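You operate a simulated robot arm through the tools that you are given. There is no shell and no other tool. Be economical: measure what you need, move in short steps, check, and stop when the job is done.

You are at the controls of a simulated two-armed robot. One attempt, no reset.

JOB
On the desk top, fold the flat blue rag in half.

It is judged by the outcome, as a careful person would: the job done as asked, and still so three seconds after it is handed in. It fails if anything else is knocked over, pushed out of place, dropped, spilled or broken. Flat cloth is picked up by pressing the open fingertips on it (5 to 10 N) and closing them slowly along it; thin cloth reads only 2 to 8 mm in the jaws.

ROBOT AND FRAMES
Two 7-joint arms with two-finger parallel grippers on one trunk, on a base that drives. Base frame: it is fixed to the floor where the robot stands at the start and does not move with it; the origin is under the middle of the robot, x ahead of it, y to its left, z up. Lengths are in mm, angles in rad, forces in N, time in s.
The left shoulder is at the start at [70, 163, 1095], the right one opposite. Places, roughly: desk top [500, -400, 800]. Payload 3.43 kg a hand.
The tool frame of a hand sits at the grasp point between the pads (the TCP): z along the fingers, y along the line on which they close. The tips reach 34 mm beyond it. Largest opening 128 mm; finger width 24, thickness 12; the body of the gripper, 48 by 130 mm, starts 96 mm behind the TCP.
Orientation is that of the tool frame in the base frame, as a unit quaternion [w, x, y, z]. With the fingers straight down and closing along the base's y, the tool's x points along the base's -x, its y along +y and its z along -z.

CONTROLS
- The arms move only by the tool servo_tool. It takes "left_plan", "right_plan" or both (then of equal length, played together; a hand with none holds still); each is a list of rows, each an object (a shift or turn left out is 0, a gripper value left out holds the last) with "fingers": the opening, from 0 (shut) to 1 (fully open); "travel": the shift along the tool's x, y, z in cm, a list of three; "angular": the turn, a rotation vector about the tool's x, y, z in rad, a list of three. In form: [{"fingers": fingers, "travel": [x, y, z], "angular": [rx, ry, rz]}, ...]. A call has 1 to 10 rows; each row is the pose to reach, as a shift and turn from the pose commanded when the call began, along the tool's axes at that moment. Each row takes 0.2 s and may step no farther than 50 mm and 0.15 rad from the row before; otherwise, or with a gripper value out of range, the whole call is refused. A pose out of reach is approached as far as the arm can. The call stops where the force on the tool passes 40 N (or 10 N more than at its start, if that is more) or the arm is blocked; 0.2 s more then pass. Each finger travels about 153 mm/s and halts on what it meets, pressing with about 39 N; the grip force reading is that of the motor and also rises with nothing between the fingers. The clock runs only during rows and for 0.2 s after the last one: add rows that repeat a pose to give the fingers time. It gives the time, the measured TCP pose, the force on the tool (base axes), the opening and the grip force at its end, in the units of the frame above (readings bear some noise), and new pictures: "pictures" is both (left out), scene, wrist or none (wrist: the cameras of the hands that moved).
- Cameras (640 x 400 px; columns grow to the right, rows downward): "scene" is now at [125.6, 28.3, 1302.7]; the picture's right is [0.36, -0.93, -0.00], its down [-0.68, -0.26, -0.69] and it looks along [0.64, 0.25, -0.73] (base axes); focal length 217 px, centre (320, 200). "left" rides on the left gripper at [76, 11, -160] in its tool frame; the picture's right is [-0.15, 0.99, 0.00], its down [-0.88, -0.13, -0.46] and it looks along [-0.45, -0.07, 0.89] (tool axes); focal length 234 px, centre (320, 200). "right" rides on the right gripper at [76, -11, -160] in its tool frame; the picture's right is [0.15, 0.99, 0.00], its down [-0.88, 0.13, -0.46] and it looks along [-0.45, 0.07, 0.89] (tool axes); focal length 234 px, centre (320, 200). There is no depth. A picture from a camera that has moved, and an enlarged one, comes with that camera's place and axes in the base frame and with its lens.
- slide_trunk(by): slides the trunk up (or, below 0, down) by that many mm; the arms and the scene camera ride with it, the base frame stays. It gives what a move gives, with no picture.
- drive_base(legs): drives the robot by 1 to 6 legs, each [ahead, left, turn to the left] in mm, mm and rad, along the robot's own axes; the way and the turn of a leg run together, so that a leg with both is an arc; at most 1500 mm and 3.142 rad a leg. The arms and the cameras ride along, it lands a little off, and it stops where it bumps. It gives what a move gives, and a new picture of the scene camera.
- turn_head(pan, tilt): turns the head with the scene camera to pan (to the left, within 1.501 rad either way) and tilt (down, from -0.506 to 1.204), counted from straight ahead of the robot. It gives what a move gives, and a new picture of the scene camera.
- zoom(camera, box): a new picture of the part [left, top, right, bottom] of that camera's present view, enlarged. The clock stands still meanwhile.
- hand_in(): hands the job in; it is judged then, once.

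Go step by step. Nothing tells you exact positions but the pictures and the camera data: compare them with the known pose of the tool, close in by small moves and look again before you grip or let go. The budget is 120 turns and 170 pictures, counting those below and the enlarged ones. Unless the task says otherwise, let go and move clear before handing in, and close with one line.

The tools are called after "Call:" by a JSON object that holds its "method" and its "body". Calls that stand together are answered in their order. servo_tool: Moves the arms, as the interface text tells. Its arguments: {"type":"object","properties":{"left_plan":{"type":"array","items":{"type":"object","properties":{"fingers":{"type":"number"},"travel":{"type":"array","items":{"type":"number"}},"angular":{"type":"array","items":{"type":"number"}}}}},"right_plan":{"type":"array","items":{"type":"object","properties":{"fingers":{"type":"number"},"travel":{"type":"array","items":{"type":"number"}},"angular":{"type":"array","items":{"type":"number"}}}}},"pictures":{"type":"string","enum":["both","scene","wrist","none"]}},"required":[]} The other tools are called the same way: slide_trunk (by) slides the trunk up or down; drive_base (legs) drives the base; turn_head (pan, tilt) turns the head that bears the scene camera; zoom (camera, box) takes an enlarged picture of a part of a camera's view; hand_in () hands the job in.

At the start:

```text
time: 0.0
left_tcp_pos: [645.3, 324.5, 918.0]
left_tool_rot: [0.0, 0.001, 1.0, 0.0]
left_force: [-0.2, 0.4, 0.5]
left_grip_width: 128.1
left_grasp_force: 0.2
right_tcp_pos: [646.8, -316.9, 948.3]
right_tool_rot: [0.0, 0.0, 1.0, 0.0]
right_force: [0.1, 0.1, 0.0]
right_grip_width: 128.3
right_grasp_force: 0.1
trunk travel left (down, up): [-575.0, 365.0]
robot x, y, heading: [-1.5, -2.0, -0.001]
head pan, tilt: [0.367, 0.815]
```

scene: 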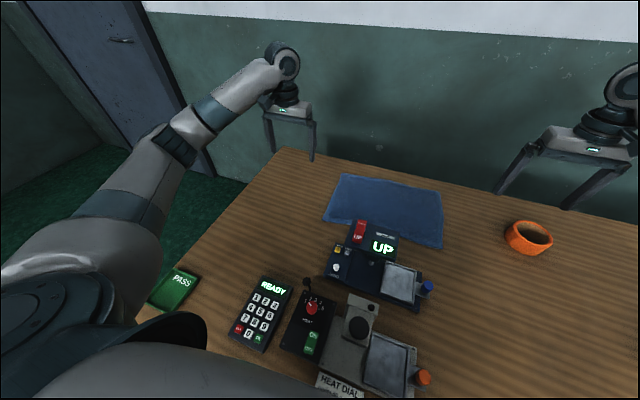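
right: 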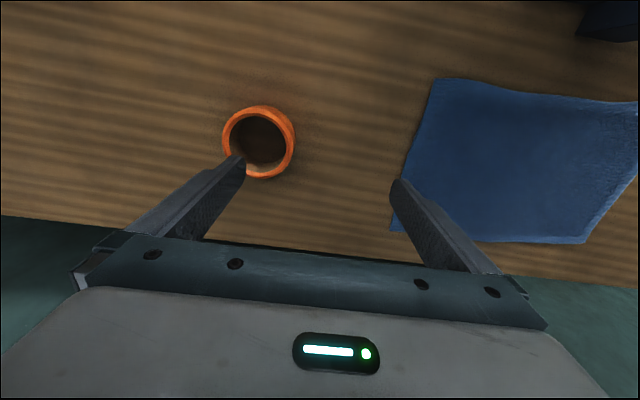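
left: 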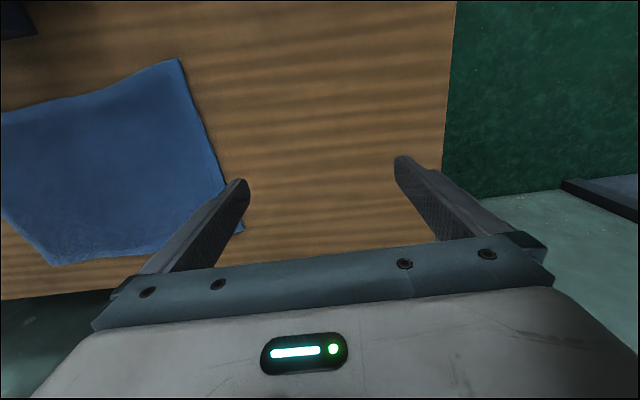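

The blue rag lies near the far edge of the desk, with a device marked "UP" close to its near edge. I'll zoom in to place the corners and see whether they touch.

Call:
{"method": "zoom", "body": {"camera": "scene", "box": [300, 150, 460, 250]}}

Call:
{"method": "turn_head", "body": {"pan": 0.0, "tilt": 0.9}}

```text
4.00 times, centred on (380, 200) of scene
camera zoom: at [125.6, 28.3, 1302.7], right [0.36, -0.93, 0.0], down [-0.68, -0.26, -0.69], along [0.64, 0.25, -0.73], focal length 869 px, centre (80, 200)
```

zoom: 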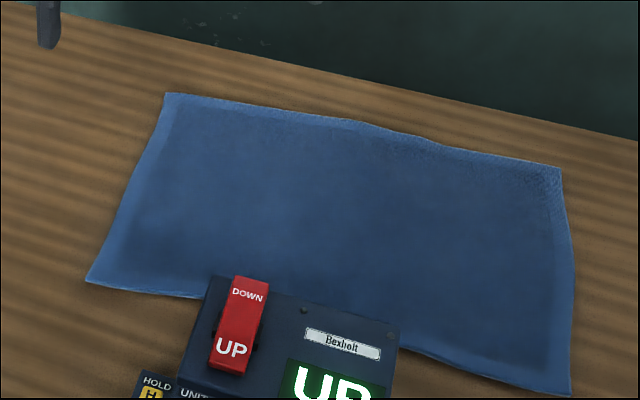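

```text
time: 0.8
left_tcp_pos: [644.6, 324.9, 917.5]
left_tool_rot: [0.0, 0.0, 1.0, 0.0]
left_force: [-0.3, -0.1, 0.1]
left_grip_width: 128.1
left_grasp_force: 0.1
right_tcp_pos: [648.0, -318.1, 947.7]
right_tool_rot: [0.001, 0.0, 1.0, 0.0]
right_force: [0.5, -0.3, -0.4]
right_grip_width: 128.0
right_grasp_force: 0.1
trunk travel left (down, up): [-575.0, 365.0]
robot x, y, heading: [-1.0, -2.7, -0.0]
head pan, tilt: [0.0, 0.901]
camera scene: at [126.6, -0.3, 1296.1], right [0.0, -1.0, 0.0], down [-0.78, 0.0, -0.62], along [0.62, 0.0, -0.78], focal length 217 px, centre (320, 200)
```

scene: 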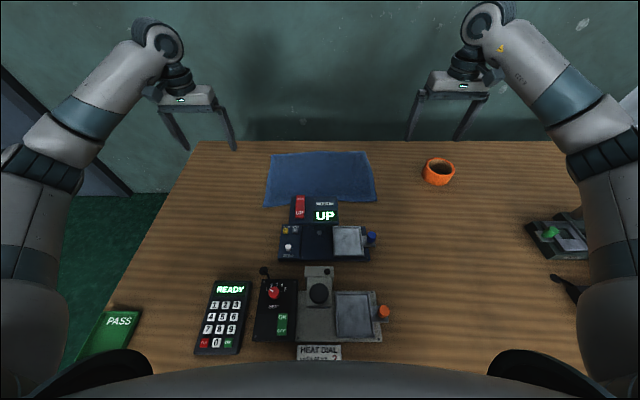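

The wrist and scene views disagree if the desk is at 710. They agree at about z≈766, which puts the rag corners near (768,182), (786,-177), (540,-176) and (521,174), with the device about 40 mm short of the near edge. I'll fold near edge over to far edge, so I'm bringing both hands above the near corners.

Call:
{"method": "servo_tool", "body": {"left_plan": [{"fingers": 0.4, "travel": [2.1, -3.6, 1.1]}, {"travel": [4.3, -7.2, 2.3]}, {"travel": [6.4, -10.8, 3.5]}, {"travel": [8.6, -14.4, 4.6]}, {"travel": [10.7, -18, 5.8]}, {"travel": [10.7, -18, 5.8]}], "right_plan": [{"fingers": 0.4, "travel": [1.8, 3.4, 1.7]}, {"travel": [3.7, 6.7, 3.5]}, {"travel": [5.5, 10.1, 5.3]}, {"travel": [7.4, 13.4, 7.0]}, {"travel": [9.2, 16.8, 8.8]}, {"travel": [9.2, 16.8, 8.8]}]}}

```text
time: 2.2
left_tcp_pos: [538.1, 144.1, 859.8]
left_tool_rot: [0.001, 0.0, 1.0, 0.0]
left_force: [0.7, 0.5, -0.1]
left_grip_width: 51.2
left_grasp_force: 0.1
right_tcp_pos: [555.2, -151.3, 859.3]
right_tool_rot: [0.0, 0.001, 1.0, 0.0]
right_force: [-0.3, 0.3, 0.9]
right_grip_width: 51.3
right_grasp_force: 0.0
trunk travel left (down, up): [-575.0, 365.0]
robot x, y, heading: [-4.3, 0.4, 0.002]
head pan, tilt: [0.0, 0.901]
camera scene: at [126.2, -0.3, 1296.2], right [0.0, -1.0, 0.0], down [-0.78, 0.0, -0.62], along [0.62, 0.0, -0.78], focal length 217 px, centre (320, 200)
camera right: at [481.9, -163.2, 1018.0], right [-0.15, 0.99, 0.0], down [0.88, 0.13, 0.46], along [0.45, 0.07, -0.89], focal length 234 px, centre (320, 200)
camera left: at [461.7, 155.5, 1020.5], right [0.15, 0.99, 0.0], down [0.88, -0.13, 0.46], along [0.45, -0.07, -0.89], focal length 234 px, centre (320, 200)
```

scene: 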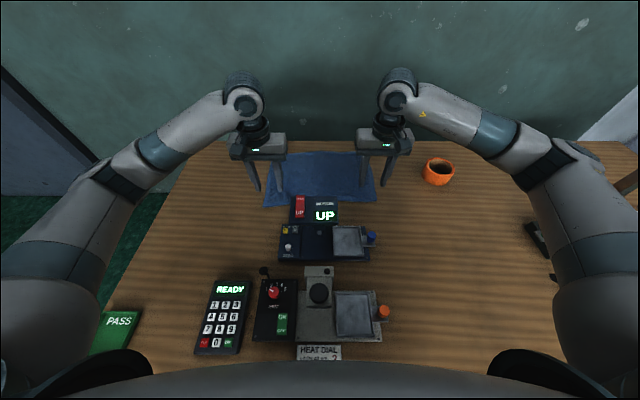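
right: 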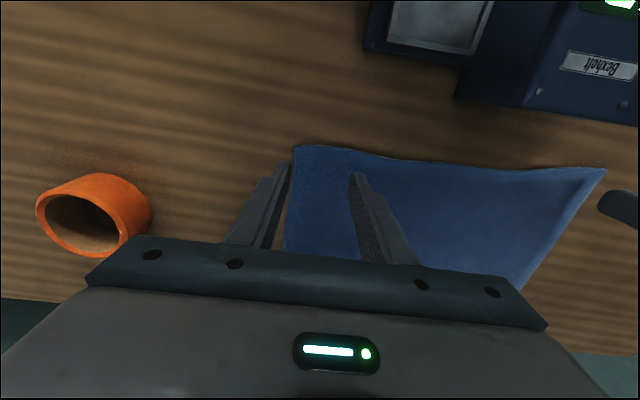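
left: 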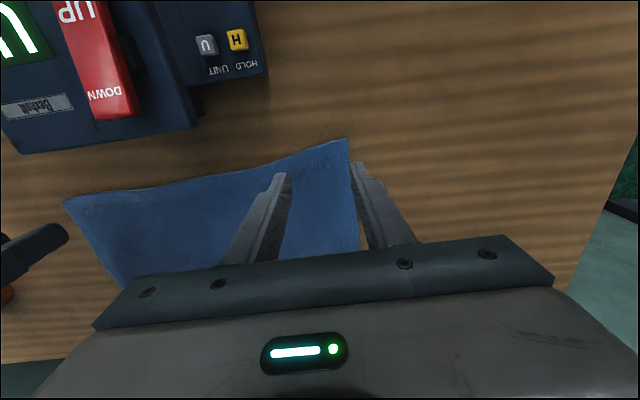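

Both wrist views put the near corners at about (522,174) and (547,-178), with the surface at ≈766. I'll shift inward slightly and lower the tips to just above the cloth.

Call:
{"method": "servo_tool", "body": {"left_plan": [{"fingers": 0.32, "travel": [0, -0.4, 2.5]}, {"travel": [0, -0.4, 4.3]}, {"travel": [0, -0.4, 5.3]}, {"travel": [0, -0.4, 5.3]}], "right_plan": [{"fingers": 0.32, "travel": [-0.6, 0.6, 2.5]}, {"travel": [-0.6, 0.6, 4.3]}, {"travel": [-0.6, 0.6, 5.3]}, {"travel": [-0.6, 0.6, 5.3]}], "pictures": "wrist"}}

```text
time: 3.2
left_tcp_pos: [537.0, 139.9, 806.3]
left_tool_rot: [0.0, 0.0, 1.0, 0.0]
left_force: [-1.0, 0.6, 0.4]
left_grip_width: 40.9
left_grasp_force: 0.0
right_tcp_pos: [561.4, -144.1, 806.7]
right_tool_rot: [0.0, 0.0, 1.0, 0.0]
right_force: [-0.1, 0.2, -0.2]
right_grip_width: 41.2
right_grasp_force: 0.2
trunk travel left (down, up): [-575.0, 365.0]
robot x, y, heading: [1.8, -0.2, 0.004]
head pan, tilt: [0.0, 0.901]
camera right: at [487.5, -156.2, 966.8], right [-0.15, 0.99, 0.0], down [0.88, 0.13, 0.46], along [0.45, 0.07, -0.89], focal length 234 px, centre (320, 200)
camera left: at [460.6, 152.4, 968.0], right [0.15, 0.99, 0.0], down [0.88, -0.13, 0.46], along [0.45, -0.07, -0.89], focal length 234 px, centre (320, 200)
```

right: 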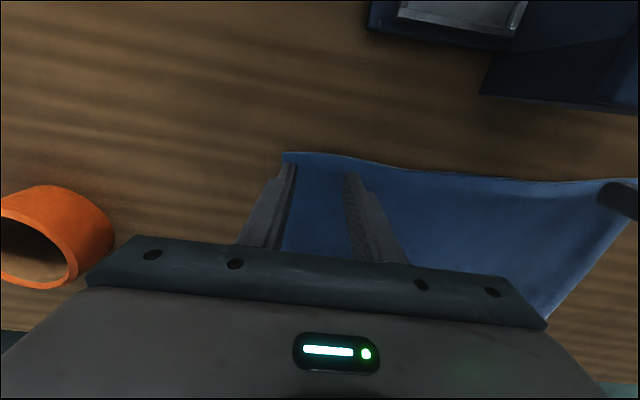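
left: 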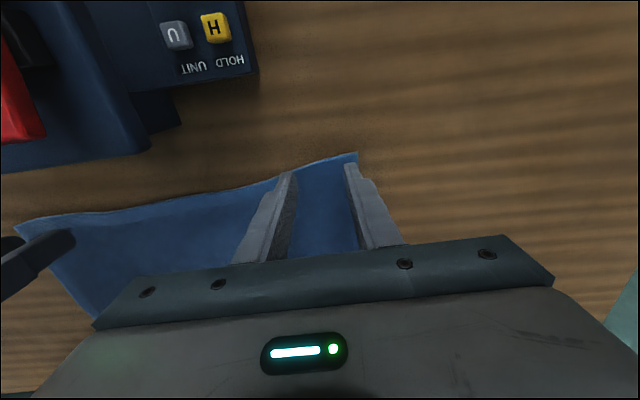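

Tips are a few millimetres above the cloth, and each pair sits just inside its corner. I'll lower gently until I feel contact.

Call:
{"method": "servo_tool", "body": {"left_plan": [{"travel": [0, 0, 0.2]}, {"travel": [0, 0, 0.4]}, {"travel": [0, 0, 0.4]}], "right_plan": [{"travel": [0, 0, 0.2]}, {"travel": [0, 0, 0.4]}, {"travel": [0, 0, 0.4]}], "pictures": "none"}}

```text
time: 4.0
left_tcp_pos: [538.0, 141.1, 803.5]
left_tool_rot: [0.0, 0.0, 1.0, 0.0]
left_force: [0.3, -0.5, -0.2]
left_grip_width: 41.1
left_grasp_force: 0.0
right_tcp_pos: [561.8, -142.5, 804.2]
right_tool_rot: [0.001, -0.001, 1.0, 0.0]
right_force: [0.0, 0.7, -0.1]
right_grip_width: 41.2
right_grasp_force: 0.1
trunk travel left (down, up): [-575.0, 365.0]
robot x, y, heading: [0.7, 0.2, -0.0]
head pan, tilt: [0.0, 0.901]
```

Call:
{"method": "servo_tool", "body": {"left_plan": [{"travel": [0, 0, 0.15]}, {"travel": [0, 0, 0.3]}, {"travel": [0, 0, 0.3]}], "right_plan": [{"travel": [0, 0, 0.15]}, {"travel": [0, 0, 0.3]}, {"travel": [0, 0, 0.3]}], "pictures": "none"}}

```text
time: 4.8
left_tcp_pos: [536.9, 140.7, 799.7]
left_tool_rot: [0.0, 0.0, 1.0, 0.0]
left_force: [-0.1, 0.1, 0.0]
left_grip_width: 41.2
left_grasp_force: 0.0
right_tcp_pos: [561.7, -143.8, 800.0]
right_tool_rot: [0.0, 0.0, 1.0, 0.0]
right_force: [0.4, 0.5, 0.1]
right_grip_width: 41.0
right_grasp_force: 0.0
trunk travel left (down, up): [-575.0, 365.0]
robot x, y, heading: [-3.8, 0.9, 0.001]
head pan, tilt: [0.0, 0.901]
```

No contact yet at a tip height of about 766, so I'll keep going down in small steps.

Call:
{"method": "servo_tool", "body": {"left_plan": [{"travel": [0, 0, 0.15]}, {"travel": [0, 0, 0.3]}, {"travel": [0, 0, 0.3]}], "right_plan": [{"travel": [0, 0, 0.15]}, {"travel": [0, 0, 0.3]}, {"travel": [0, 0, 0.3]}], "pictures": "none"}}

```text
time: 5.6
left_tcp_pos: [537.8, 141.5, 798.5]
left_tool_rot: [0.0, 0.0, 1.0, -0.001]
left_force: [-0.2, -1.4, 2.5]
left_grip_width: 41.1
left_grasp_force: 0.0
right_tcp_pos: [562.5, -144.4, 798.0]
right_tool_rot: [0.0, -0.001, 1.0, 0.001]
right_force: [-0.7, 0.8, 3.2]
right_grip_width: 40.7
right_grasp_force: 0.2
trunk travel left (down, up): [-575.0, 365.0]
robot x, y, heading: [-3.1, -0.5, 0.003]
head pan, tilt: [0.0, 0.901]
```

Both hands have touched at about 3 N. I'll press slightly more.

Call:
{"method": "servo_tool", "body": {"left_plan": [{"travel": [0, 0, 0.15]}, {"travel": [0, 0, 0.15]}], "right_plan": [{"travel": [0, 0, 0.15]}, {"travel": [0, 0, 0.15]}], "pictures": "none"}}

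```text
time: 6.2
left_tcp_pos: [536.5, 140.5, 797.6]
left_tool_rot: [0.001, 0.001, 1.0, 0.0]
left_force: [1.7, 0.0, 7.4]
left_grip_width: 41.0
left_grasp_force: 0.1
right_tcp_pos: [560.7, -143.4, 797.6]
right_tool_rot: [0.001, 0.0, 1.0, 0.0]
right_force: [1.7, -0.5, 9.8]
right_grip_width: 41.0
right_grasp_force: 0.0
trunk travel left (down, up): [-575.0, 365.0]
robot x, y, heading: [1.9, 1.4, -0.002]
head pan, tilt: [0.0, 0.901]
```

The force is 7–10 N, which is right. Now I'll close slowly along the cloth.

Call:
{"method": "servo_tool", "body": {"left_plan": [{"fingers": 0.28}, {"fingers": 0.24}, {"fingers": 0.2}, {"fingers": 0.16}, {"fingers": 0.12}, {"fingers": 0.08}, {"fingers": 0.04}, {"fingers": 0.0}, {"fingers": 0.0}, {"fingers": 0.0}], "right_plan": [{"fingers": 0.28}, {"fingers": 0.24}, {"fingers": 0.2}, {"fingers": 0.16}, {"fingers": 0.12}, {"fingers": 0.08}, {"fingers": 0.04}, {"fingers": 0.0}, {"fingers": 0.0}, {"fingers": 0.0}], "pictures": "wrist"}}

```text
time: 8.4
left_tcp_pos: [537.7, 139.5, 797.2]
left_tool_rot: [0.0, 0.0, 1.0, -0.001]
left_force: [0.5, -13.0, 7.3]
left_grip_width: 3.6
left_grasp_force: 38.1
right_tcp_pos: [561.3, -142.7, 797.0]
right_tool_rot: [0.001, 0.001, 1.0, 0.001]
right_force: [-0.3, 13.7, 10.8]
right_grip_width: 6.5
right_grasp_force: 39.3
trunk travel left (down, up): [-575.0, 365.0]
robot x, y, heading: [0.2, -3.0, 0.001]
head pan, tilt: [0.0, 0.901]
camera right: at [485.8, -155.2, 955.7], right [-0.15, 0.99, 0.0], down [0.88, 0.13, 0.46], along [0.45, 0.07, -0.89], focal length 234 px, centre (320, 200)
camera left: at [459.9, 151.9, 957.9], right [0.15, 0.99, 0.0], down [0.88, -0.13, 0.46], along [0.45, -0.07, -0.89], focal length 234 px, centre (320, 200)
```

right: 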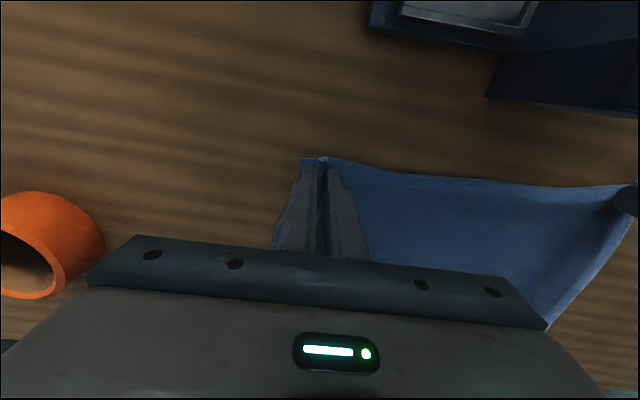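
left: 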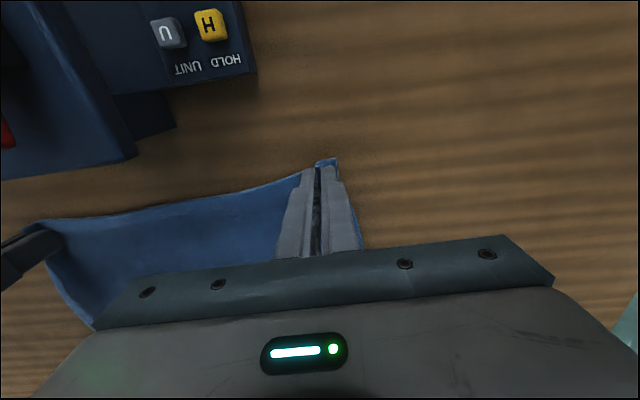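

Both hands hold cloth (3.6 and 6.5 mm in the jaws). I'll lift along an arc towards the far edge, tilting the fingers back a little.

Call:
{"method": "servo_tool", "body": {"left_plan": [{"travel": [-0.3, -0.4, -1.7], "angular": [0, 0.04, 0]}, {"travel": [-0.92, -0.4, -3.34], "angular": [0, 0.08, 0]}, {"travel": [-1.84, -0.4, -4.88], "angular": [0, 0.12, 0]}, {"travel": [-3.04, -0.3, -6.26], "angular": [0, 0.16, 0]}, {"travel": [-4.48, -0.2, -7.43], "angular": [0, 0.2, 0]}, {"travel": [-6.16, -0.1, -8.4], "angular": [0, 0.24, 0]}, {"travel": [-7.98, 0, -9.07], "angular": [0, 0.28, 0]}, {"travel": [-9.91, 0, -9.48], "angular": [0, 0.32, 0]}, {"travel": [-11.9, 0, -9.59], "angular": [0, 0.36, 0]}], "right_plan": [{"travel": [-0.3, 0.4, -1.7], "angular": [0, 0.04, 0]}, {"travel": [-0.92, 0.4, -3.34], "angular": [0, 0.08, 0]}, {"travel": [-1.84, 0.4, -4.88], "angular": [0, 0.12, 0]}, {"travel": [-3.04, 0.4, -6.26], "angular": [0, 0.16, 0]}, {"travel": [-4.48, 0.4, -7.43], "angular": [0, 0.2, 0]}, {"travel": [-6.16, 0.4, -8.4], "angular": [0, 0.24, 0]}, {"travel": [-7.98, 0.4, -9.07], "angular": [0, 0.28, 0]}, {"travel": [-9.91, 0.4, -9.48], "angular": [0, 0.32, 0]}, {"travel": [-11.9, 0.4, -9.59], "angular": [0, 0.36, 0]}]}}

```text
time: 10.4
left_tcp_pos: [657.2, 138.0, 891.9]
left_tool_rot: [-0.18, 0.001, 0.984, 0.0]
left_force: [1.3, -6.6, -0.2]
left_grip_width: 3.5
left_grasp_force: 38.3
right_tcp_pos: [682.9, -139.0, 892.1]
right_tool_rot: [-0.181, 0.0, 0.983, -0.001]
right_force: [-0.7, 7.5, -0.4]
right_grip_width: 5.7
right_grasp_force: 38.6
trunk travel left (down, up): [-575.0, 365.0]
robot x, y, heading: [3.2, 6.7, -0.001]
head pan, tilt: [0.0, 0.901]
camera scene: at [127.6, -0.3, 1296.0], right [0.0, -1.0, 0.0], down [-0.78, 0.0, -0.62], along [0.62, 0.0, -0.78], focal length 217 px, centre (320, 200)
camera right: at [670.1, -151.4, 1067.4], right [-0.14, 0.99, 0.05], down [0.98, 0.13, 0.11], along [0.11, 0.07, -0.99], focal length 234 px, centre (320, 200)
camera left: at [642.8, 150.8, 1068.5], right [0.14, 0.99, -0.05], down [0.98, -0.13, 0.12], along [0.11, -0.07, -0.99], focal length 234 px, centre (320, 200)
```

scene: 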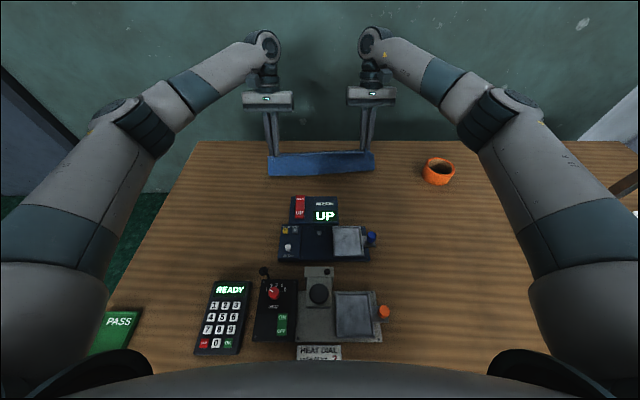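
right: 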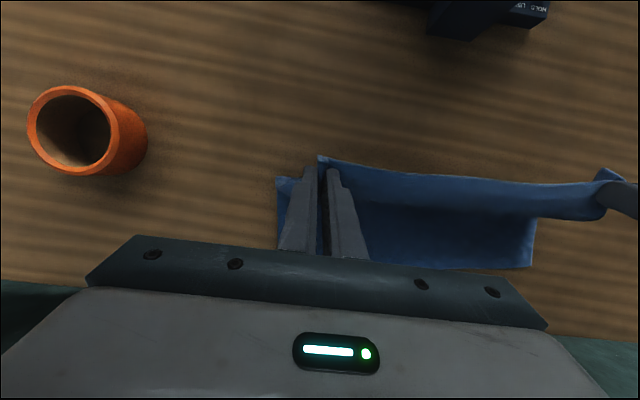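
left: 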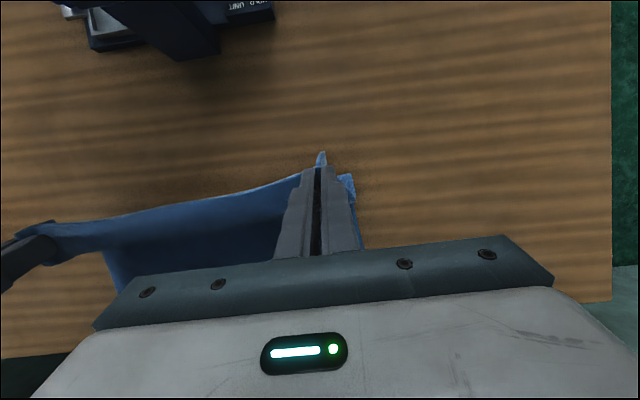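

The near edge is up cleanly and the bottom layer hasn't moved; the far-left corner is still near (759,179). I'll carry on over and down to about 10 mm above the desk.

Call:
{"method": "servo_tool", "body": {"left_plan": [{"travel": [-1.75, 0, -0.5]}, {"travel": [-3.45, 0.1, -0.73]}, {"travel": [-5.19, 0.1, -0.69]}, {"travel": [-6.87, 0.2, -0.38]}, {"travel": [-9.14, 0.2, 0.57]}, {"travel": [-11.01, 0.2, 2.06]}, {"travel": [-11.97, 0.2, 3.26]}, {"travel": [-12.33, 0.2, 3.91]}, {"travel": [-12.33, 0.2, 3.91]}], "right_plan": [{"travel": [-1.75, 0.1, -0.5]}, {"travel": [-3.45, 0.2, -0.73]}, {"travel": [-5.19, 0.3, -0.69]}, {"travel": [-6.87, 0.4, -0.38]}, {"travel": [-9.14, 0.4, 0.57]}, {"travel": [-11.01, 0.5, 2.06]}, {"travel": [-11.97, 0.5, 3.26]}, {"travel": [-12.33, 0.5, 3.91]}, {"travel": [-12.33, 0.5, 3.91]}]}}

```text
time: 12.4
left_tcp_pos: [747.5, 145.8, 816.9]
left_tool_rot: [-0.179, 0.001, 0.984, -0.001]
left_force: [-0.9, -19.8, 0.0]
left_grip_width: 3.8
left_grasp_force: 38.5
left hand out of reach, approached as far as the arm can: row 6, 7, 8, 9
right_tcp_pos: [746.8, -142.9, 815.3]
right_tool_rot: [-0.179, -0.001, 0.984, 0.001]
right_force: [1.2, 19.8, 0.8]
right_grip_width: 7.0
right_grasp_force: 38.7
right hand out of reach, approached as far as the arm can: row 5, 6, 7, 8, 9
trunk travel left (down, up): [-575.0, 365.0]
robot x, y, heading: [-0.2, -1.1, 0.002]
head pan, tilt: [0.0, 0.901]
camera scene: at [126.5, -0.2, 1296.1], right [0.0, -1.0, 0.0], down [-0.78, 0.0, -0.62], along [0.62, 0.0, -0.78], focal length 217 px, centre (320, 200)
camera right: at [733.2, -155.6, 991.1], right [-0.14, 0.99, 0.05], down [0.98, 0.13, 0.12], along [0.11, 0.07, -0.99], focal length 234 px, centre (320, 200)
camera left: at [731.9, 158.2, 994.6], right [0.14, 0.99, -0.05], down [0.98, -0.13, 0.12], along [0.11, -0.07, -0.99], focal length 234 px, centre (320, 200)
```

scene: 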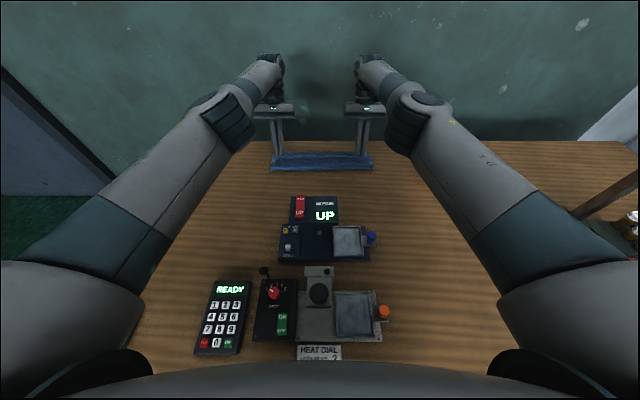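
right: 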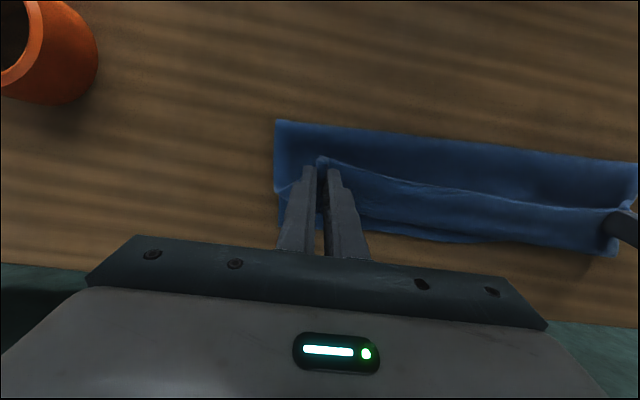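
left: 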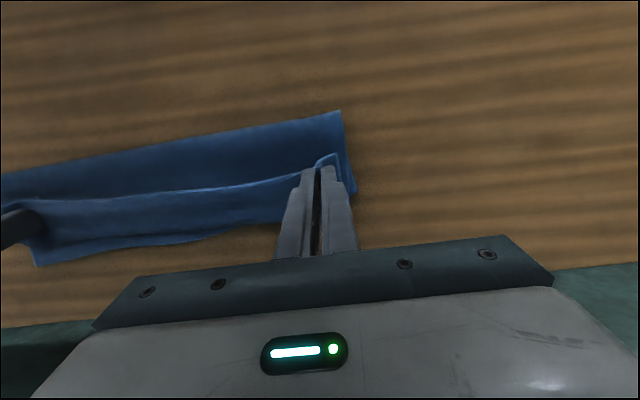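

With the tilt, the arms reached their limit about 20 mm above the desk, and the cloth between the hands is tight. I'll ease the sideways tension and take off some tilt so the right hand can reach.

Call:
{"method": "servo_tool", "body": {"left_plan": [{"travel": [0.5, -0.3, 0.2]}, {"travel": [0.94, -0.6, 0.35]}, {"travel": [0.94, -0.6, 0.35]}], "right_plan": [{"travel": [0, 0.0, 0], "angular": [0, -0.08, 0]}, {"travel": [0, 0.0, 0], "angular": [0, -0.16, 0]}, {"travel": [0, 0.0, 0], "angular": [0, -0.16, 0]}], "pictures": "wrist"}}

```text
time: 13.2
left_tcp_pos: [737.5, 140.6, 816.5]
left_tool_rot: [-0.179, -0.001, 0.984, 0.0]
left_force: [0.7, -14.7, 0.1]
left_grip_width: 3.7
left_grasp_force: 37.7
right_tcp_pos: [745.5, -144.8, 815.5]
right_tool_rot: [-0.099, 0.001, 0.995, 0.0]
right_force: [-1.7, 14.6, -0.8]
right_grip_width: 6.8
right_grasp_force: 38.7
trunk travel left (down, up): [-575.0, 365.0]
robot x, y, heading: [3.5, 1.3, 0.001]
head pan, tilt: [0.0, 0.901]
camera right: at [704.8, -157.7, 985.7], right [-0.14, 0.99, 0.03], down [0.95, 0.13, 0.27], along [0.27, 0.07, -0.96], focal length 234 px, centre (320, 200)
camera left: at [722.4, 152.0, 994.2], right [0.14, 0.99, -0.05], down [0.98, -0.13, 0.12], along [0.11, -0.07, -0.99], focal length 234 px, centre (320, 200)
```

right: 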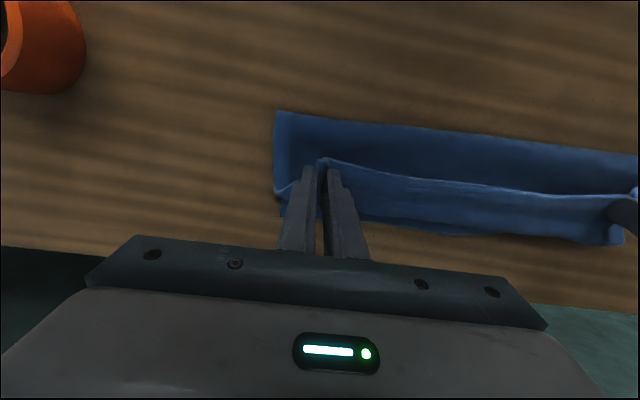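
left: 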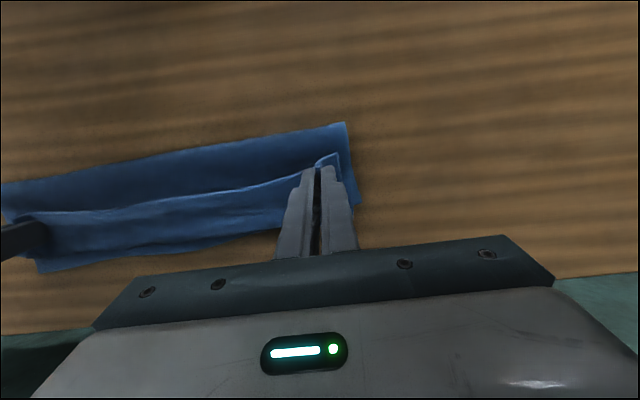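

Tension has eased only a little. I want a close look at the layers before letting go.

Call:
{"method": "zoom", "body": {"camera": "scene", "box": [250, 130, 394, 220]}}

Call:
{"method": "zoom", "body": {"camera": "left", "box": [0, 100, 400, 350]}}

```text
4.44 times, centred on (322, 175) of scene
camera zoom: at [127.1, -0.6, 1296.1], right [0.0, -1.0, 0.0], down [-0.78, 0.0, -0.62], along [0.62, 0.0, -0.78], focal length 966 px, centre (311, 311)
```

zoom: 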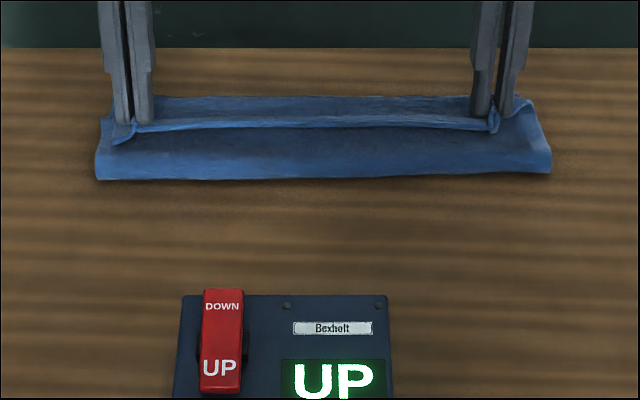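

```text
1.60 times, centred on (200, 225) of left
camera zoom: at [722.4, 152.0, 994.2], right [0.14, 0.99, -0.05], down [0.98, -0.13, 0.12], along [0.11, -0.07, -0.99], focal length 375 px, centre (512, 160)
```

zoom: 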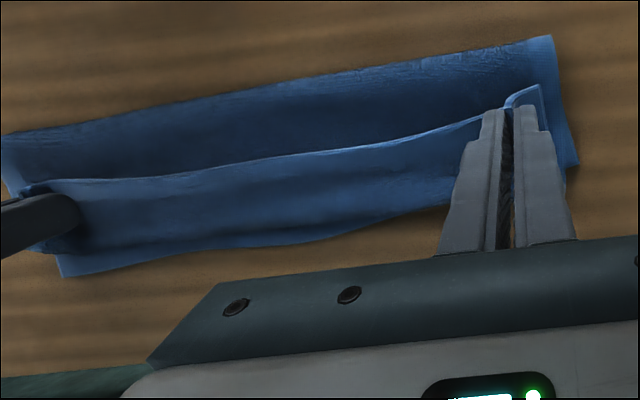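

The near edge got turned back under the vertical fingers and the fold line crept too far, to x≈685. I'll reverse the arc, lay the rag flat again, and regrasp with only a sliver of the edge in the fingers.

Call:
{"method": "servo_tool", "body": {"left_plan": [{"travel": [1.82, -0.2, -1.99]}, {"travel": [4.1, -0.2, -3.8]}, {"travel": [7.04, -0.2, -4.51]}, {"travel": [10.13, -0.2, -4.2]}, {"travel": [10.13, -0.2, -4.2]}], "right_plan": [{"travel": [0.99, 0.2, -2.35]}, {"travel": [2.76, 0.2, -4.54]}, {"travel": [5.06, 0.2, -5.81]}, {"travel": [7.69, 0.2, -6.2]}, {"travel": [7.69, 0.2, -6.2]}], "pictures": "both"}}

```text
time: 14.4
left_tcp_pos: [658.9, 137.0, 890.2]
left_tool_rot: [-0.18, 0.0, 0.984, 0.0]
left_force: [0.8, -10.1, 0.3]
left_grip_width: 3.5
left_grasp_force: 38.2
right_tcp_pos: [683.5, -144.0, 891.0]
right_tool_rot: [-0.1, 0.0, 0.995, 0.0]
right_force: [-1.3, 9.7, -0.9]
right_grip_width: 6.1
right_grasp_force: 39.2
trunk travel left (down, up): [-575.0, 365.0]
robot x, y, heading: [2.1, -0.1, 0.002]
head pan, tilt: [0.0, 0.901]
camera scene: at [127.6, -0.4, 1296.0], right [0.0, -1.0, 0.0], down [-0.78, 0.0, -0.62], along [0.62, 0.0, -0.78], focal length 217 px, centre (320, 200)
camera right: at [641.6, -156.5, 1062.3], right [-0.14, 0.99, 0.03], down [0.95, 0.13, 0.27], along [0.26, 0.07, -0.96], focal length 234 px, centre (320, 200)
camera left: at [643.3, 148.5, 1067.7], right [0.14, 0.99, -0.05], down [0.98, -0.13, 0.11], along [0.11, -0.07, -0.99], focal length 234 px, centre (320, 200)
```

scene: 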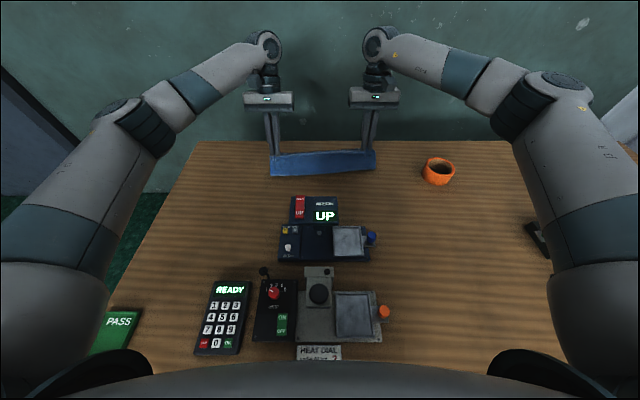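
right: 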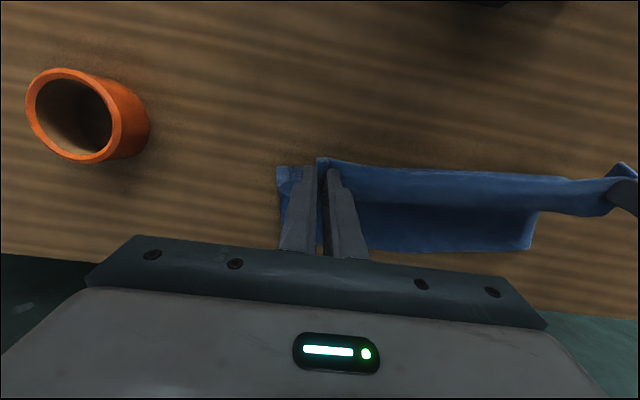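
left: 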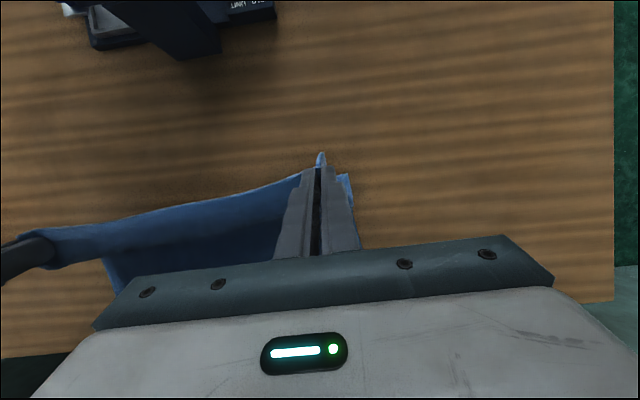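

The bottom layer hasn't moved, with its far-left corner at about (753,180). I'll continue the reverse arc and lay the near edge back down.

Call:
{"method": "servo_tool", "body": {"left_plan": [{"travel": [1.84, 0, 0.8], "angular": [0, -0.04, 0]}, {"travel": [3.47, 0, 1.84], "angular": [0, -0.08, 0]}, {"travel": [4.91, 0, 3.13], "angular": [0, -0.12, 0]}, {"travel": [6.15, 0, 4.66], "angular": [0, -0.16, 0]}, {"travel": [7.17, 0, 6.22], "angular": [0, -0.2, 0]}, {"travel": [7.8, 0, 7.95], "angular": [0, -0.24, 0]}, {"travel": [8.08, 0, 9.77], "angular": [0, -0.28, 0]}, {"travel": [8.17, 0, 11.51], "angular": [0, -0.32, 0]}, {"travel": [8.44, 0, 12.79], "angular": [0, -0.36, 0]}], "right_plan": [{"travel": [1.94, 0, 0.5], "angular": [0, -0.022, 0]}, {"travel": [3.72, 0, 1.27], "angular": [0, -0.044, 0]}, {"travel": [5.35, 0, 2.31], "angular": [0, -0.066, 0]}, {"travel": [6.81, 0, 3.63], "angular": [0, -0.088, 0]}, {"travel": [8.06, 0, 5.0], "angular": [0, -0.11, 0]}, {"travel": [8.96, 0, 6.62], "angular": [0, -0.132, 0]}, {"travel": [9.53, 0, 8.36], "angular": [0, -0.154, 0]}, {"travel": [9.9, 0, 10.07], "angular": [0, -0.176, 0]}, {"travel": [10.46, 0, 11.31], "angular": [0, -0.2, 0]}], "pictures": "wrist"}}

```text
time: 16.4
left_tcp_pos: [532.5, 138.4, 803.9]
left_tool_rot: [0.0, 0.0, 1.0, 0.0]
left_force: [0.5, -12.2, -0.4]
left_grip_width: 4.0
left_grasp_force: 38.2
right_tcp_pos: [557.0, -145.3, 801.1]
right_tool_rot: [-0.001, -0.001, 1.0, 0.0]
right_force: [-0.6, 12.0, 1.4]
right_grip_width: 6.4
right_grasp_force: 39.3
trunk travel left (down, up): [-575.0, 365.0]
robot x, y, heading: [-0.8, -5.1, 0.0]
head pan, tilt: [0.0, 0.901]
camera right: at [482.7, -157.0, 960.3], right [-0.15, 0.99, 0.0], down [0.88, 0.13, 0.46], along [0.45, 0.07, -0.89], focal length 234 px, centre (320, 200)
camera left: at [455.8, 150.4, 963.9], right [0.15, 0.99, 0.0], down [0.88, -0.13, 0.46], along [0.45, -0.07, -0.89], focal length 234 px, centre (320, 200)
```

right: 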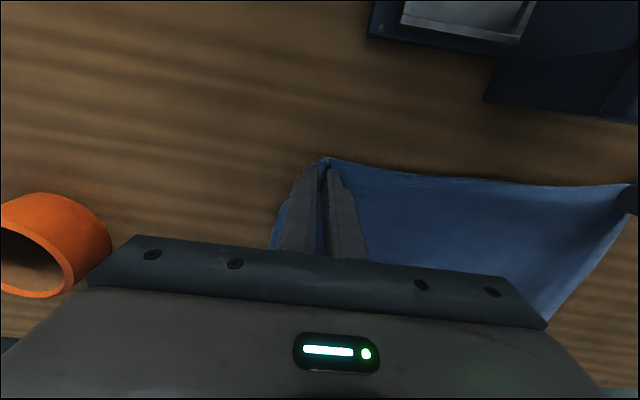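
left: 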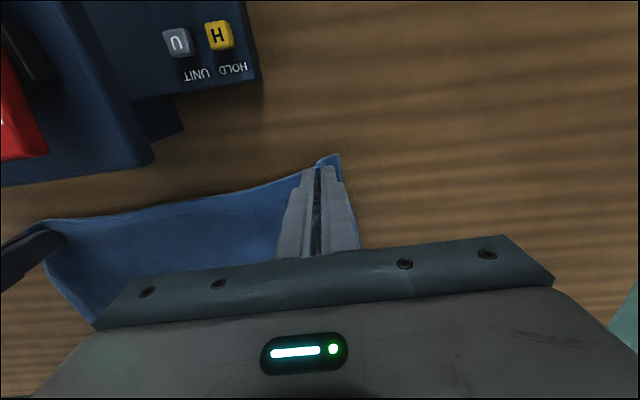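

The rag is flat again. I'll release here, rise, and fold from the far edge instead, since that lets me tilt the wrist the helpful way.

Call:
{"method": "servo_tool", "body": {"left_plan": [{"fingers": 0.1}, {"fingers": 0.2}, {"fingers": 0.2, "travel": [0, 0, -1]}, {"fingers": 0.3, "travel": [0, 0, -4]}, {"fingers": 0.35, "travel": [0, 0, -8]}, {"fingers": 0.35, "travel": [-3, 0, -10]}, {"travel": [-3, 0, -10]}], "right_plan": [{"fingers": 0.1}, {"fingers": 0.2}, {"fingers": 0.2, "travel": [0, 0, -1]}, {"fingers": 0.3, "travel": [0, 0, -4]}, {"fingers": 0.35, "travel": [0, 0, -8]}, {"fingers": 0.35, "travel": [-3, 0, -10]}, {"travel": [-3, 0, -10]}], "pictures": "both"}}

```text
time: 18.0
left_tcp_pos: [565.3, 136.3, 903.1]
left_tool_rot: [0.0, -0.001, 1.0, 0.0]
left_force: [-0.3, 0.1, 1.1]
left_grip_width: 45.1
left_grasp_force: 0.1
right_tcp_pos: [586.4, -145.6, 902.3]
right_tool_rot: [0.0, 0.0, 1.0, 0.0]
right_force: [-0.2, 0.3, -0.2]
right_grip_width: 44.8
right_grasp_force: 0.1
trunk travel left (down, up): [-575.0, 365.0]
robot x, y, heading: [1.3, -2.1, -0.0]
head pan, tilt: [0.0, 0.901]
camera scene: at [125.5, -0.5, 1296.3], right [0.0, -1.0, 0.0], down [-0.78, 0.0, -0.62], along [0.62, 0.0, -0.78], focal length 217 px, centre (320, 200)
camera right: at [512.9, -157.8, 1060.6], right [-0.15, 0.99, 0.0], down [0.88, 0.13, 0.46], along [0.45, 0.07, -0.89], focal length 234 px, centre (320, 200)
camera left: at [488.0, 148.4, 1064.2], right [0.15, 0.99, 0.0], down [0.88, -0.13, 0.46], along [0.45, -0.07, -0.89], focal length 234 px, centre (320, 200)
```

scene: 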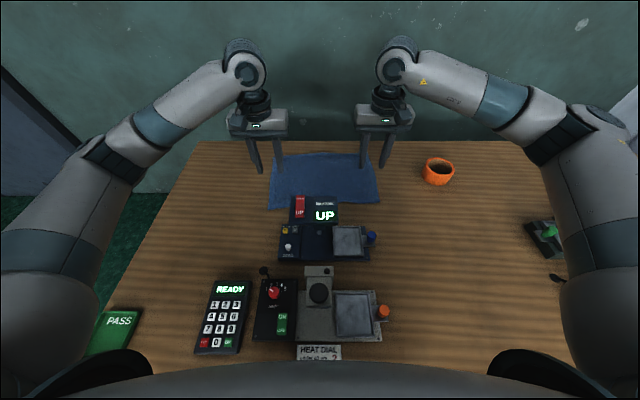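
right: 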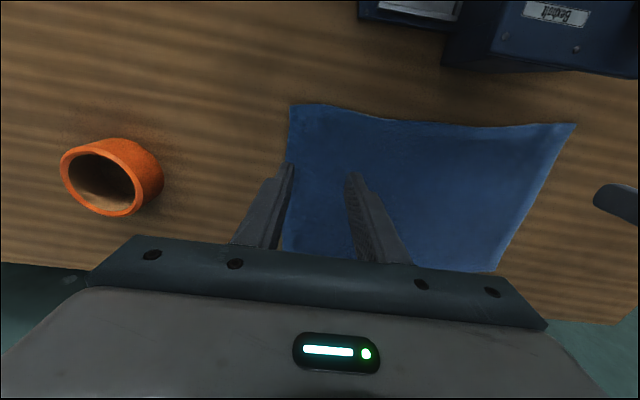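
left: 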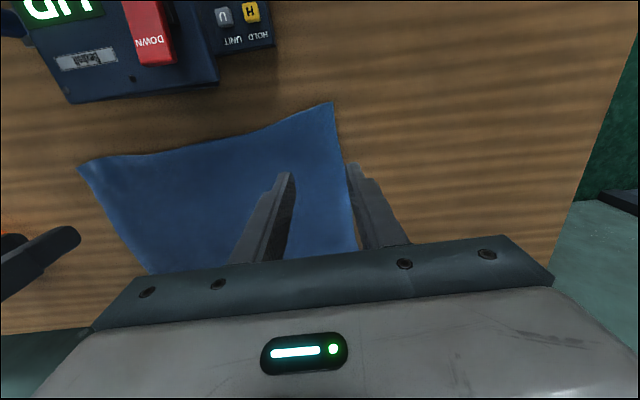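

The rag is flat again, with the near edge at (514,159) to (541,-188) and the far edge at about (755,180) to (783,-178). I'll move both hands above the far corners and measure those.

Call:
{"method": "servo_tool", "body": {"left_plan": [{"fingers": 0.32, "travel": [-4, 0.2, 0]}, {"travel": [-8, 0.5, 0]}, {"travel": [-12, 0.8, 1.5]}, {"travel": [-16, 1, 3]}, {"travel": [-19, 1, 4.5]}, {"travel": [-19, 1, 4.5]}], "right_plan": [{"fingers": 0.32, "travel": [-4, 0, 0]}, {"travel": [-8, 0, 0]}, {"travel": [-12, 0, 1.5]}, {"travel": [-16, 0, 3]}, {"travel": [-19.5, 0, 4.5]}, {"travel": [-19.5, 0, 4.5]}], "pictures": "both"}}

```text
time: 19.4
left_tcp_pos: [754.5, 150.2, 857.3]
left_tool_rot: [0.0, -0.001, 1.0, 0.0]
left_force: [-1.3, -0.7, 0.2]
left_grip_width: 41.3
left_grasp_force: 0.2
right_tcp_pos: [782.1, -144.9, 857.1]
right_tool_rot: [0.001, 0.001, 1.0, 0.0]
right_force: [0.1, 0.2, -0.5]
right_grip_width: 40.9
right_grasp_force: 0.0
trunk travel left (down, up): [-575.0, 365.0]
robot x, y, heading: [-1.2, -3.6, -0.001]
head pan, tilt: [0.0, 0.901]
camera scene: at [125.6, -0.7, 1296.3], right [0.0, -1.0, 0.0], down [-0.78, 0.0, -0.62], along [0.62, 0.0, -0.78], focal length 217 px, centre (320, 200)
camera right: at [707.6, -156.9, 1015.5], right [-0.15, 0.99, 0.0], down [0.88, 0.13, 0.46], along [0.45, 0.07, -0.89], focal length 234 px, centre (320, 200)
camera left: at [677.9, 161.0, 1017.4], right [0.15, 0.99, 0.0], down [0.88, -0.13, 0.46], along [0.45, -0.07, -0.89], focal length 234 px, centre (320, 200)
```

scene: 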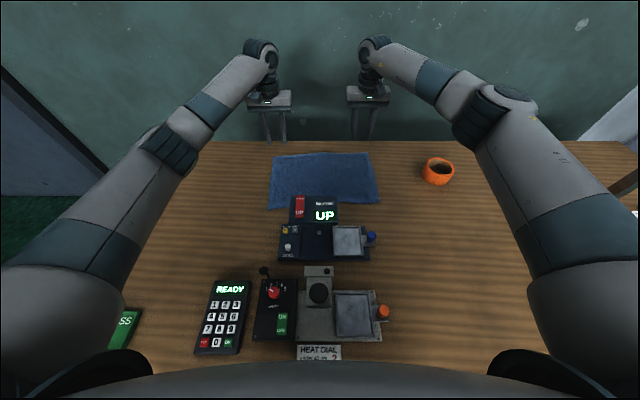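
right: 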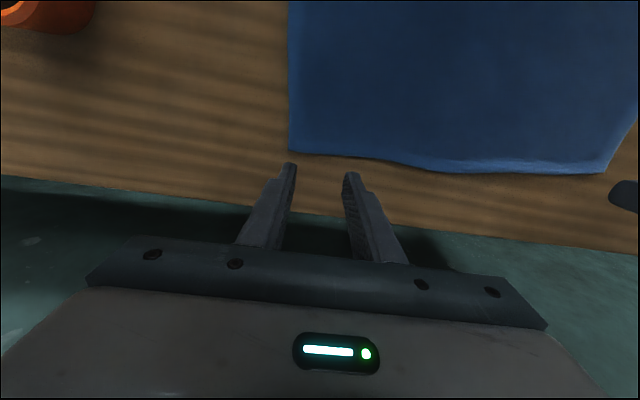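
left: 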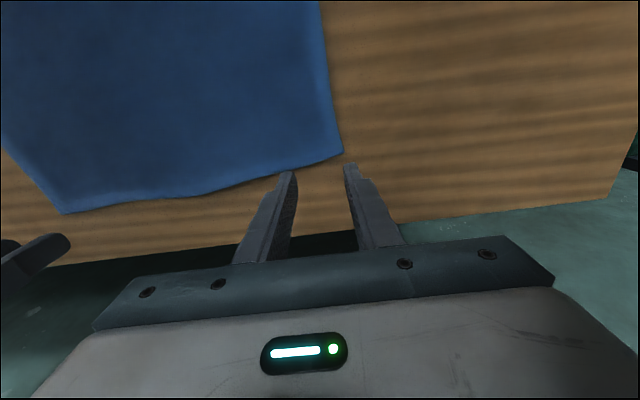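

The far corners measure (752,176) and (780,-180). I'll place the fingers so only about 13 mm of their width lies over the cloth edge, and lower to just above it.

Call:
{"method": "servo_tool", "body": {"left_plan": [{"travel": [0.25, -0.4, 2.5]}, {"travel": [0.25, -0.4, 4.5]}, {"travel": [0.25, -0.4, 5.5]}, {"travel": [0.25, -0.4, 5.5]}], "right_plan": [{"travel": [0.7, -0.3, 2.5]}, {"travel": [0.7, -0.3, 4.5]}, {"travel": [0.7, -0.3, 5.5]}, {"travel": [0.7, -0.3, 5.5]}], "pictures": "wrist"}}

```text
time: 20.4
left_tcp_pos: [751.7, 144.6, 803.2]
left_tool_rot: [0.0, 0.0, 1.0, 0.0]
left_force: [0.0, 0.1, -0.6]
left_grip_width: 40.8
left_grasp_force: 0.0
right_tcp_pos: [776.3, -148.5, 802.9]
right_tool_rot: [0.0, 0.0, 1.0, 0.0]
right_force: [-0.1, 0.1, -0.4]
right_grip_width: 41.0
right_grasp_force: 0.0
trunk travel left (down, up): [-575.0, 365.0]
robot x, y, heading: [1.6, 0.5, 0.003]
head pan, tilt: [0.0, 0.901]
camera right: at [701.4, -159.7, 960.9], right [-0.15, 0.99, 0.0], down [0.88, 0.13, 0.46], along [0.45, 0.07, -0.89], focal length 234 px, centre (320, 200)
camera left: at [675.2, 155.8, 963.4], right [0.15, 0.99, 0.0], down [0.88, -0.13, 0.46], along [0.45, -0.07, -0.89], focal length 234 px, centre (320, 200)
```

right: 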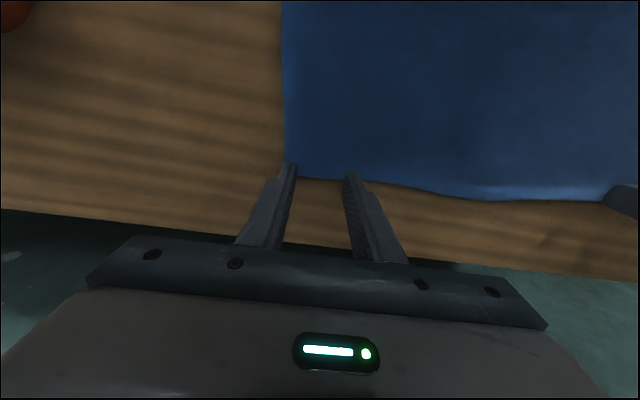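
left: 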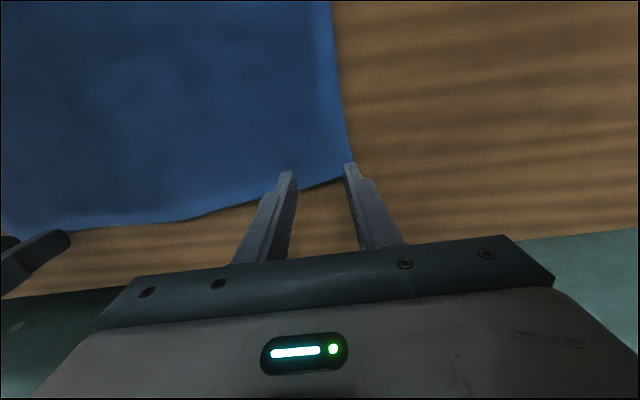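

The finger overlap looks like 17–20 mm, so I'll shift outward 4–6 mm and lower to contact.

Call:
{"method": "servo_tool", "body": {"left_plan": [{"travel": [-0.6, -0.1, 0]}, {"travel": [-0.6, -0.1, 0.3]}, {"travel": [-0.6, -0.1, 0.5]}, {"travel": [-0.6, -0.1, 0.5]}], "right_plan": [{"travel": [-0.4, 0.1, 0]}, {"travel": [-0.4, 0.1, 0.3]}, {"travel": [-0.4, 0.1, 0.5]}, {"travel": [-0.4, 0.1, 0.5]}], "pictures": "wrist"}}

```text
time: 21.4
left_tcp_pos: [757.1, 143.3, 797.9]
left_tool_rot: [0.0, 0.0, 1.0, 0.0]
left_force: [1.6, 0.9, 3.0]
left_grip_width: 41.1
left_grasp_force: 0.0
right_tcp_pos: [779.3, -147.5, 797.9]
right_tool_rot: [0.0, 0.0, 1.0, 0.0]
right_force: [-0.1, 1.1, 2.4]
right_grip_width: 40.9
right_grasp_force: 0.1
trunk travel left (down, up): [-575.0, 365.0]
robot x, y, heading: [-0.5, 2.7, 0.001]
head pan, tilt: [0.0, 0.901]
camera right: at [704.7, -159.2, 956.4], right [-0.15, 0.99, 0.0], down [0.88, 0.13, 0.46], along [0.45, 0.07, -0.89], focal length 234 px, centre (320, 200)
camera left: at [680.5, 154.8, 958.4], right [0.15, 0.99, 0.0], down [0.88, -0.13, 0.46], along [0.45, -0.07, -0.89], focal length 234 px, centre (320, 200)
```

right: 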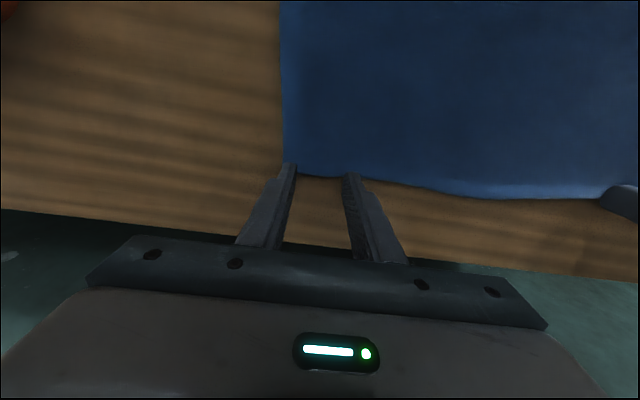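
left: 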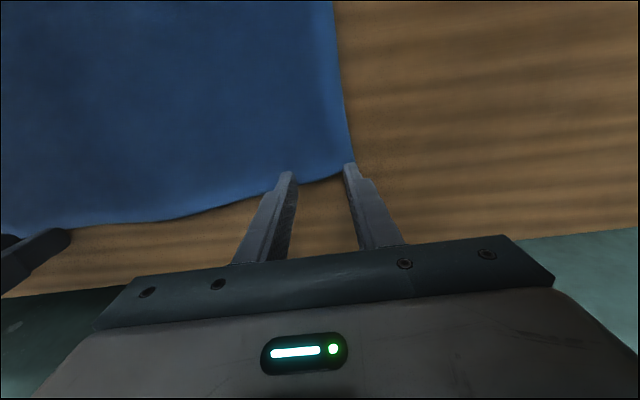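

Overlap is now about 10–17 mm on both sides. I'll press slightly harder and close slowly.

Call:
{"method": "servo_tool", "body": {"left_plan": [{"travel": [0, 0, 0.15]}, {"fingers": 0.28, "travel": [0, 0, 0.18]}, {"fingers": 0.24, "travel": [0, 0, 0.18]}, {"fingers": 0.2, "travel": [0, 0, 0.18]}, {"fingers": 0.16, "travel": [0, 0, 0.18]}, {"fingers": 0.12, "travel": [0, 0, 0.18]}, {"fingers": 0.08, "travel": [0, 0, 0.18]}, {"fingers": 0.04, "travel": [0, 0, 0.18]}, {"fingers": 0.0, "travel": [0, 0, 0.18]}, {"fingers": 0.0, "travel": [0, 0, 0.18]}], "right_plan": [{"travel": [0, 0, 0.15]}, {"fingers": 0.28, "travel": [0, 0, 0.18]}, {"fingers": 0.24, "travel": [0, 0, 0.18]}, {"fingers": 0.2, "travel": [0, 0, 0.18]}, {"fingers": 0.16, "travel": [0, 0, 0.18]}, {"fingers": 0.12, "travel": [0, 0, 0.18]}, {"fingers": 0.08, "travel": [0, 0, 0.18]}, {"fingers": 0.04, "travel": [0, 0, 0.18]}, {"fingers": 0.0, "travel": [0, 0, 0.18]}, {"fingers": 0.0, "travel": [0, 0, 0.18]}], "pictures": "wrist"}}

```text
time: 23.6
left_tcp_pos: [755.4, 142.3, 797.3]
left_tool_rot: [0.001, 0.0, 1.0, 0.0]
left_force: [0.3, -7.4, 5.2]
left_grip_width: 3.1
left_grasp_force: 38.0
right_tcp_pos: [778.1, -147.1, 796.4]
right_tool_rot: [0.001, 0.0, 1.0, 0.0]
right_force: [-0.7, 6.5, 10.4]
right_grip_width: 3.4
right_grasp_force: 37.8
trunk travel left (down, up): [-575.0, 365.0]
robot x, y, heading: [-3.8, 1.2, 0.0]
head pan, tilt: [0.0, 0.901]
camera right: at [703.3, -158.8, 955.4], right [-0.15, 0.99, 0.0], down [0.88, 0.13, 0.46], along [0.45, 0.07, -0.89], focal length 234 px, centre (320, 200)
camera left: at [679.3, 154.4, 957.9], right [0.15, 0.99, 0.0], down [0.88, -0.13, 0.46], along [0.45, -0.07, -0.89], focal length 234 px, centre (320, 200)
```

right: 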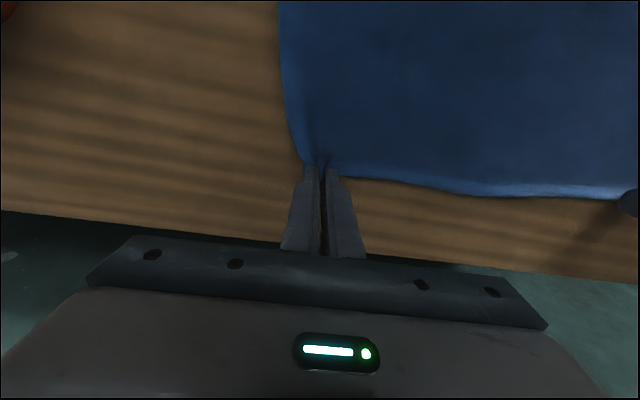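
left: 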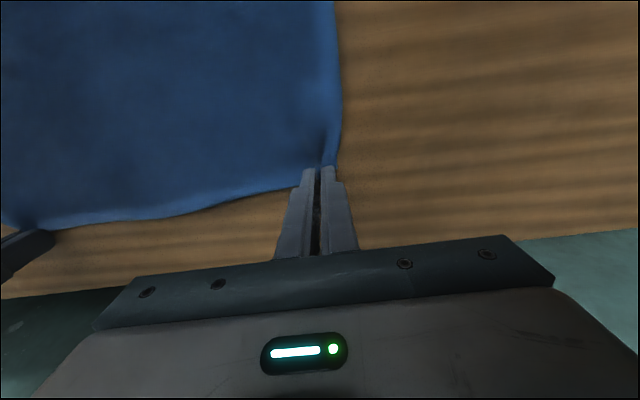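

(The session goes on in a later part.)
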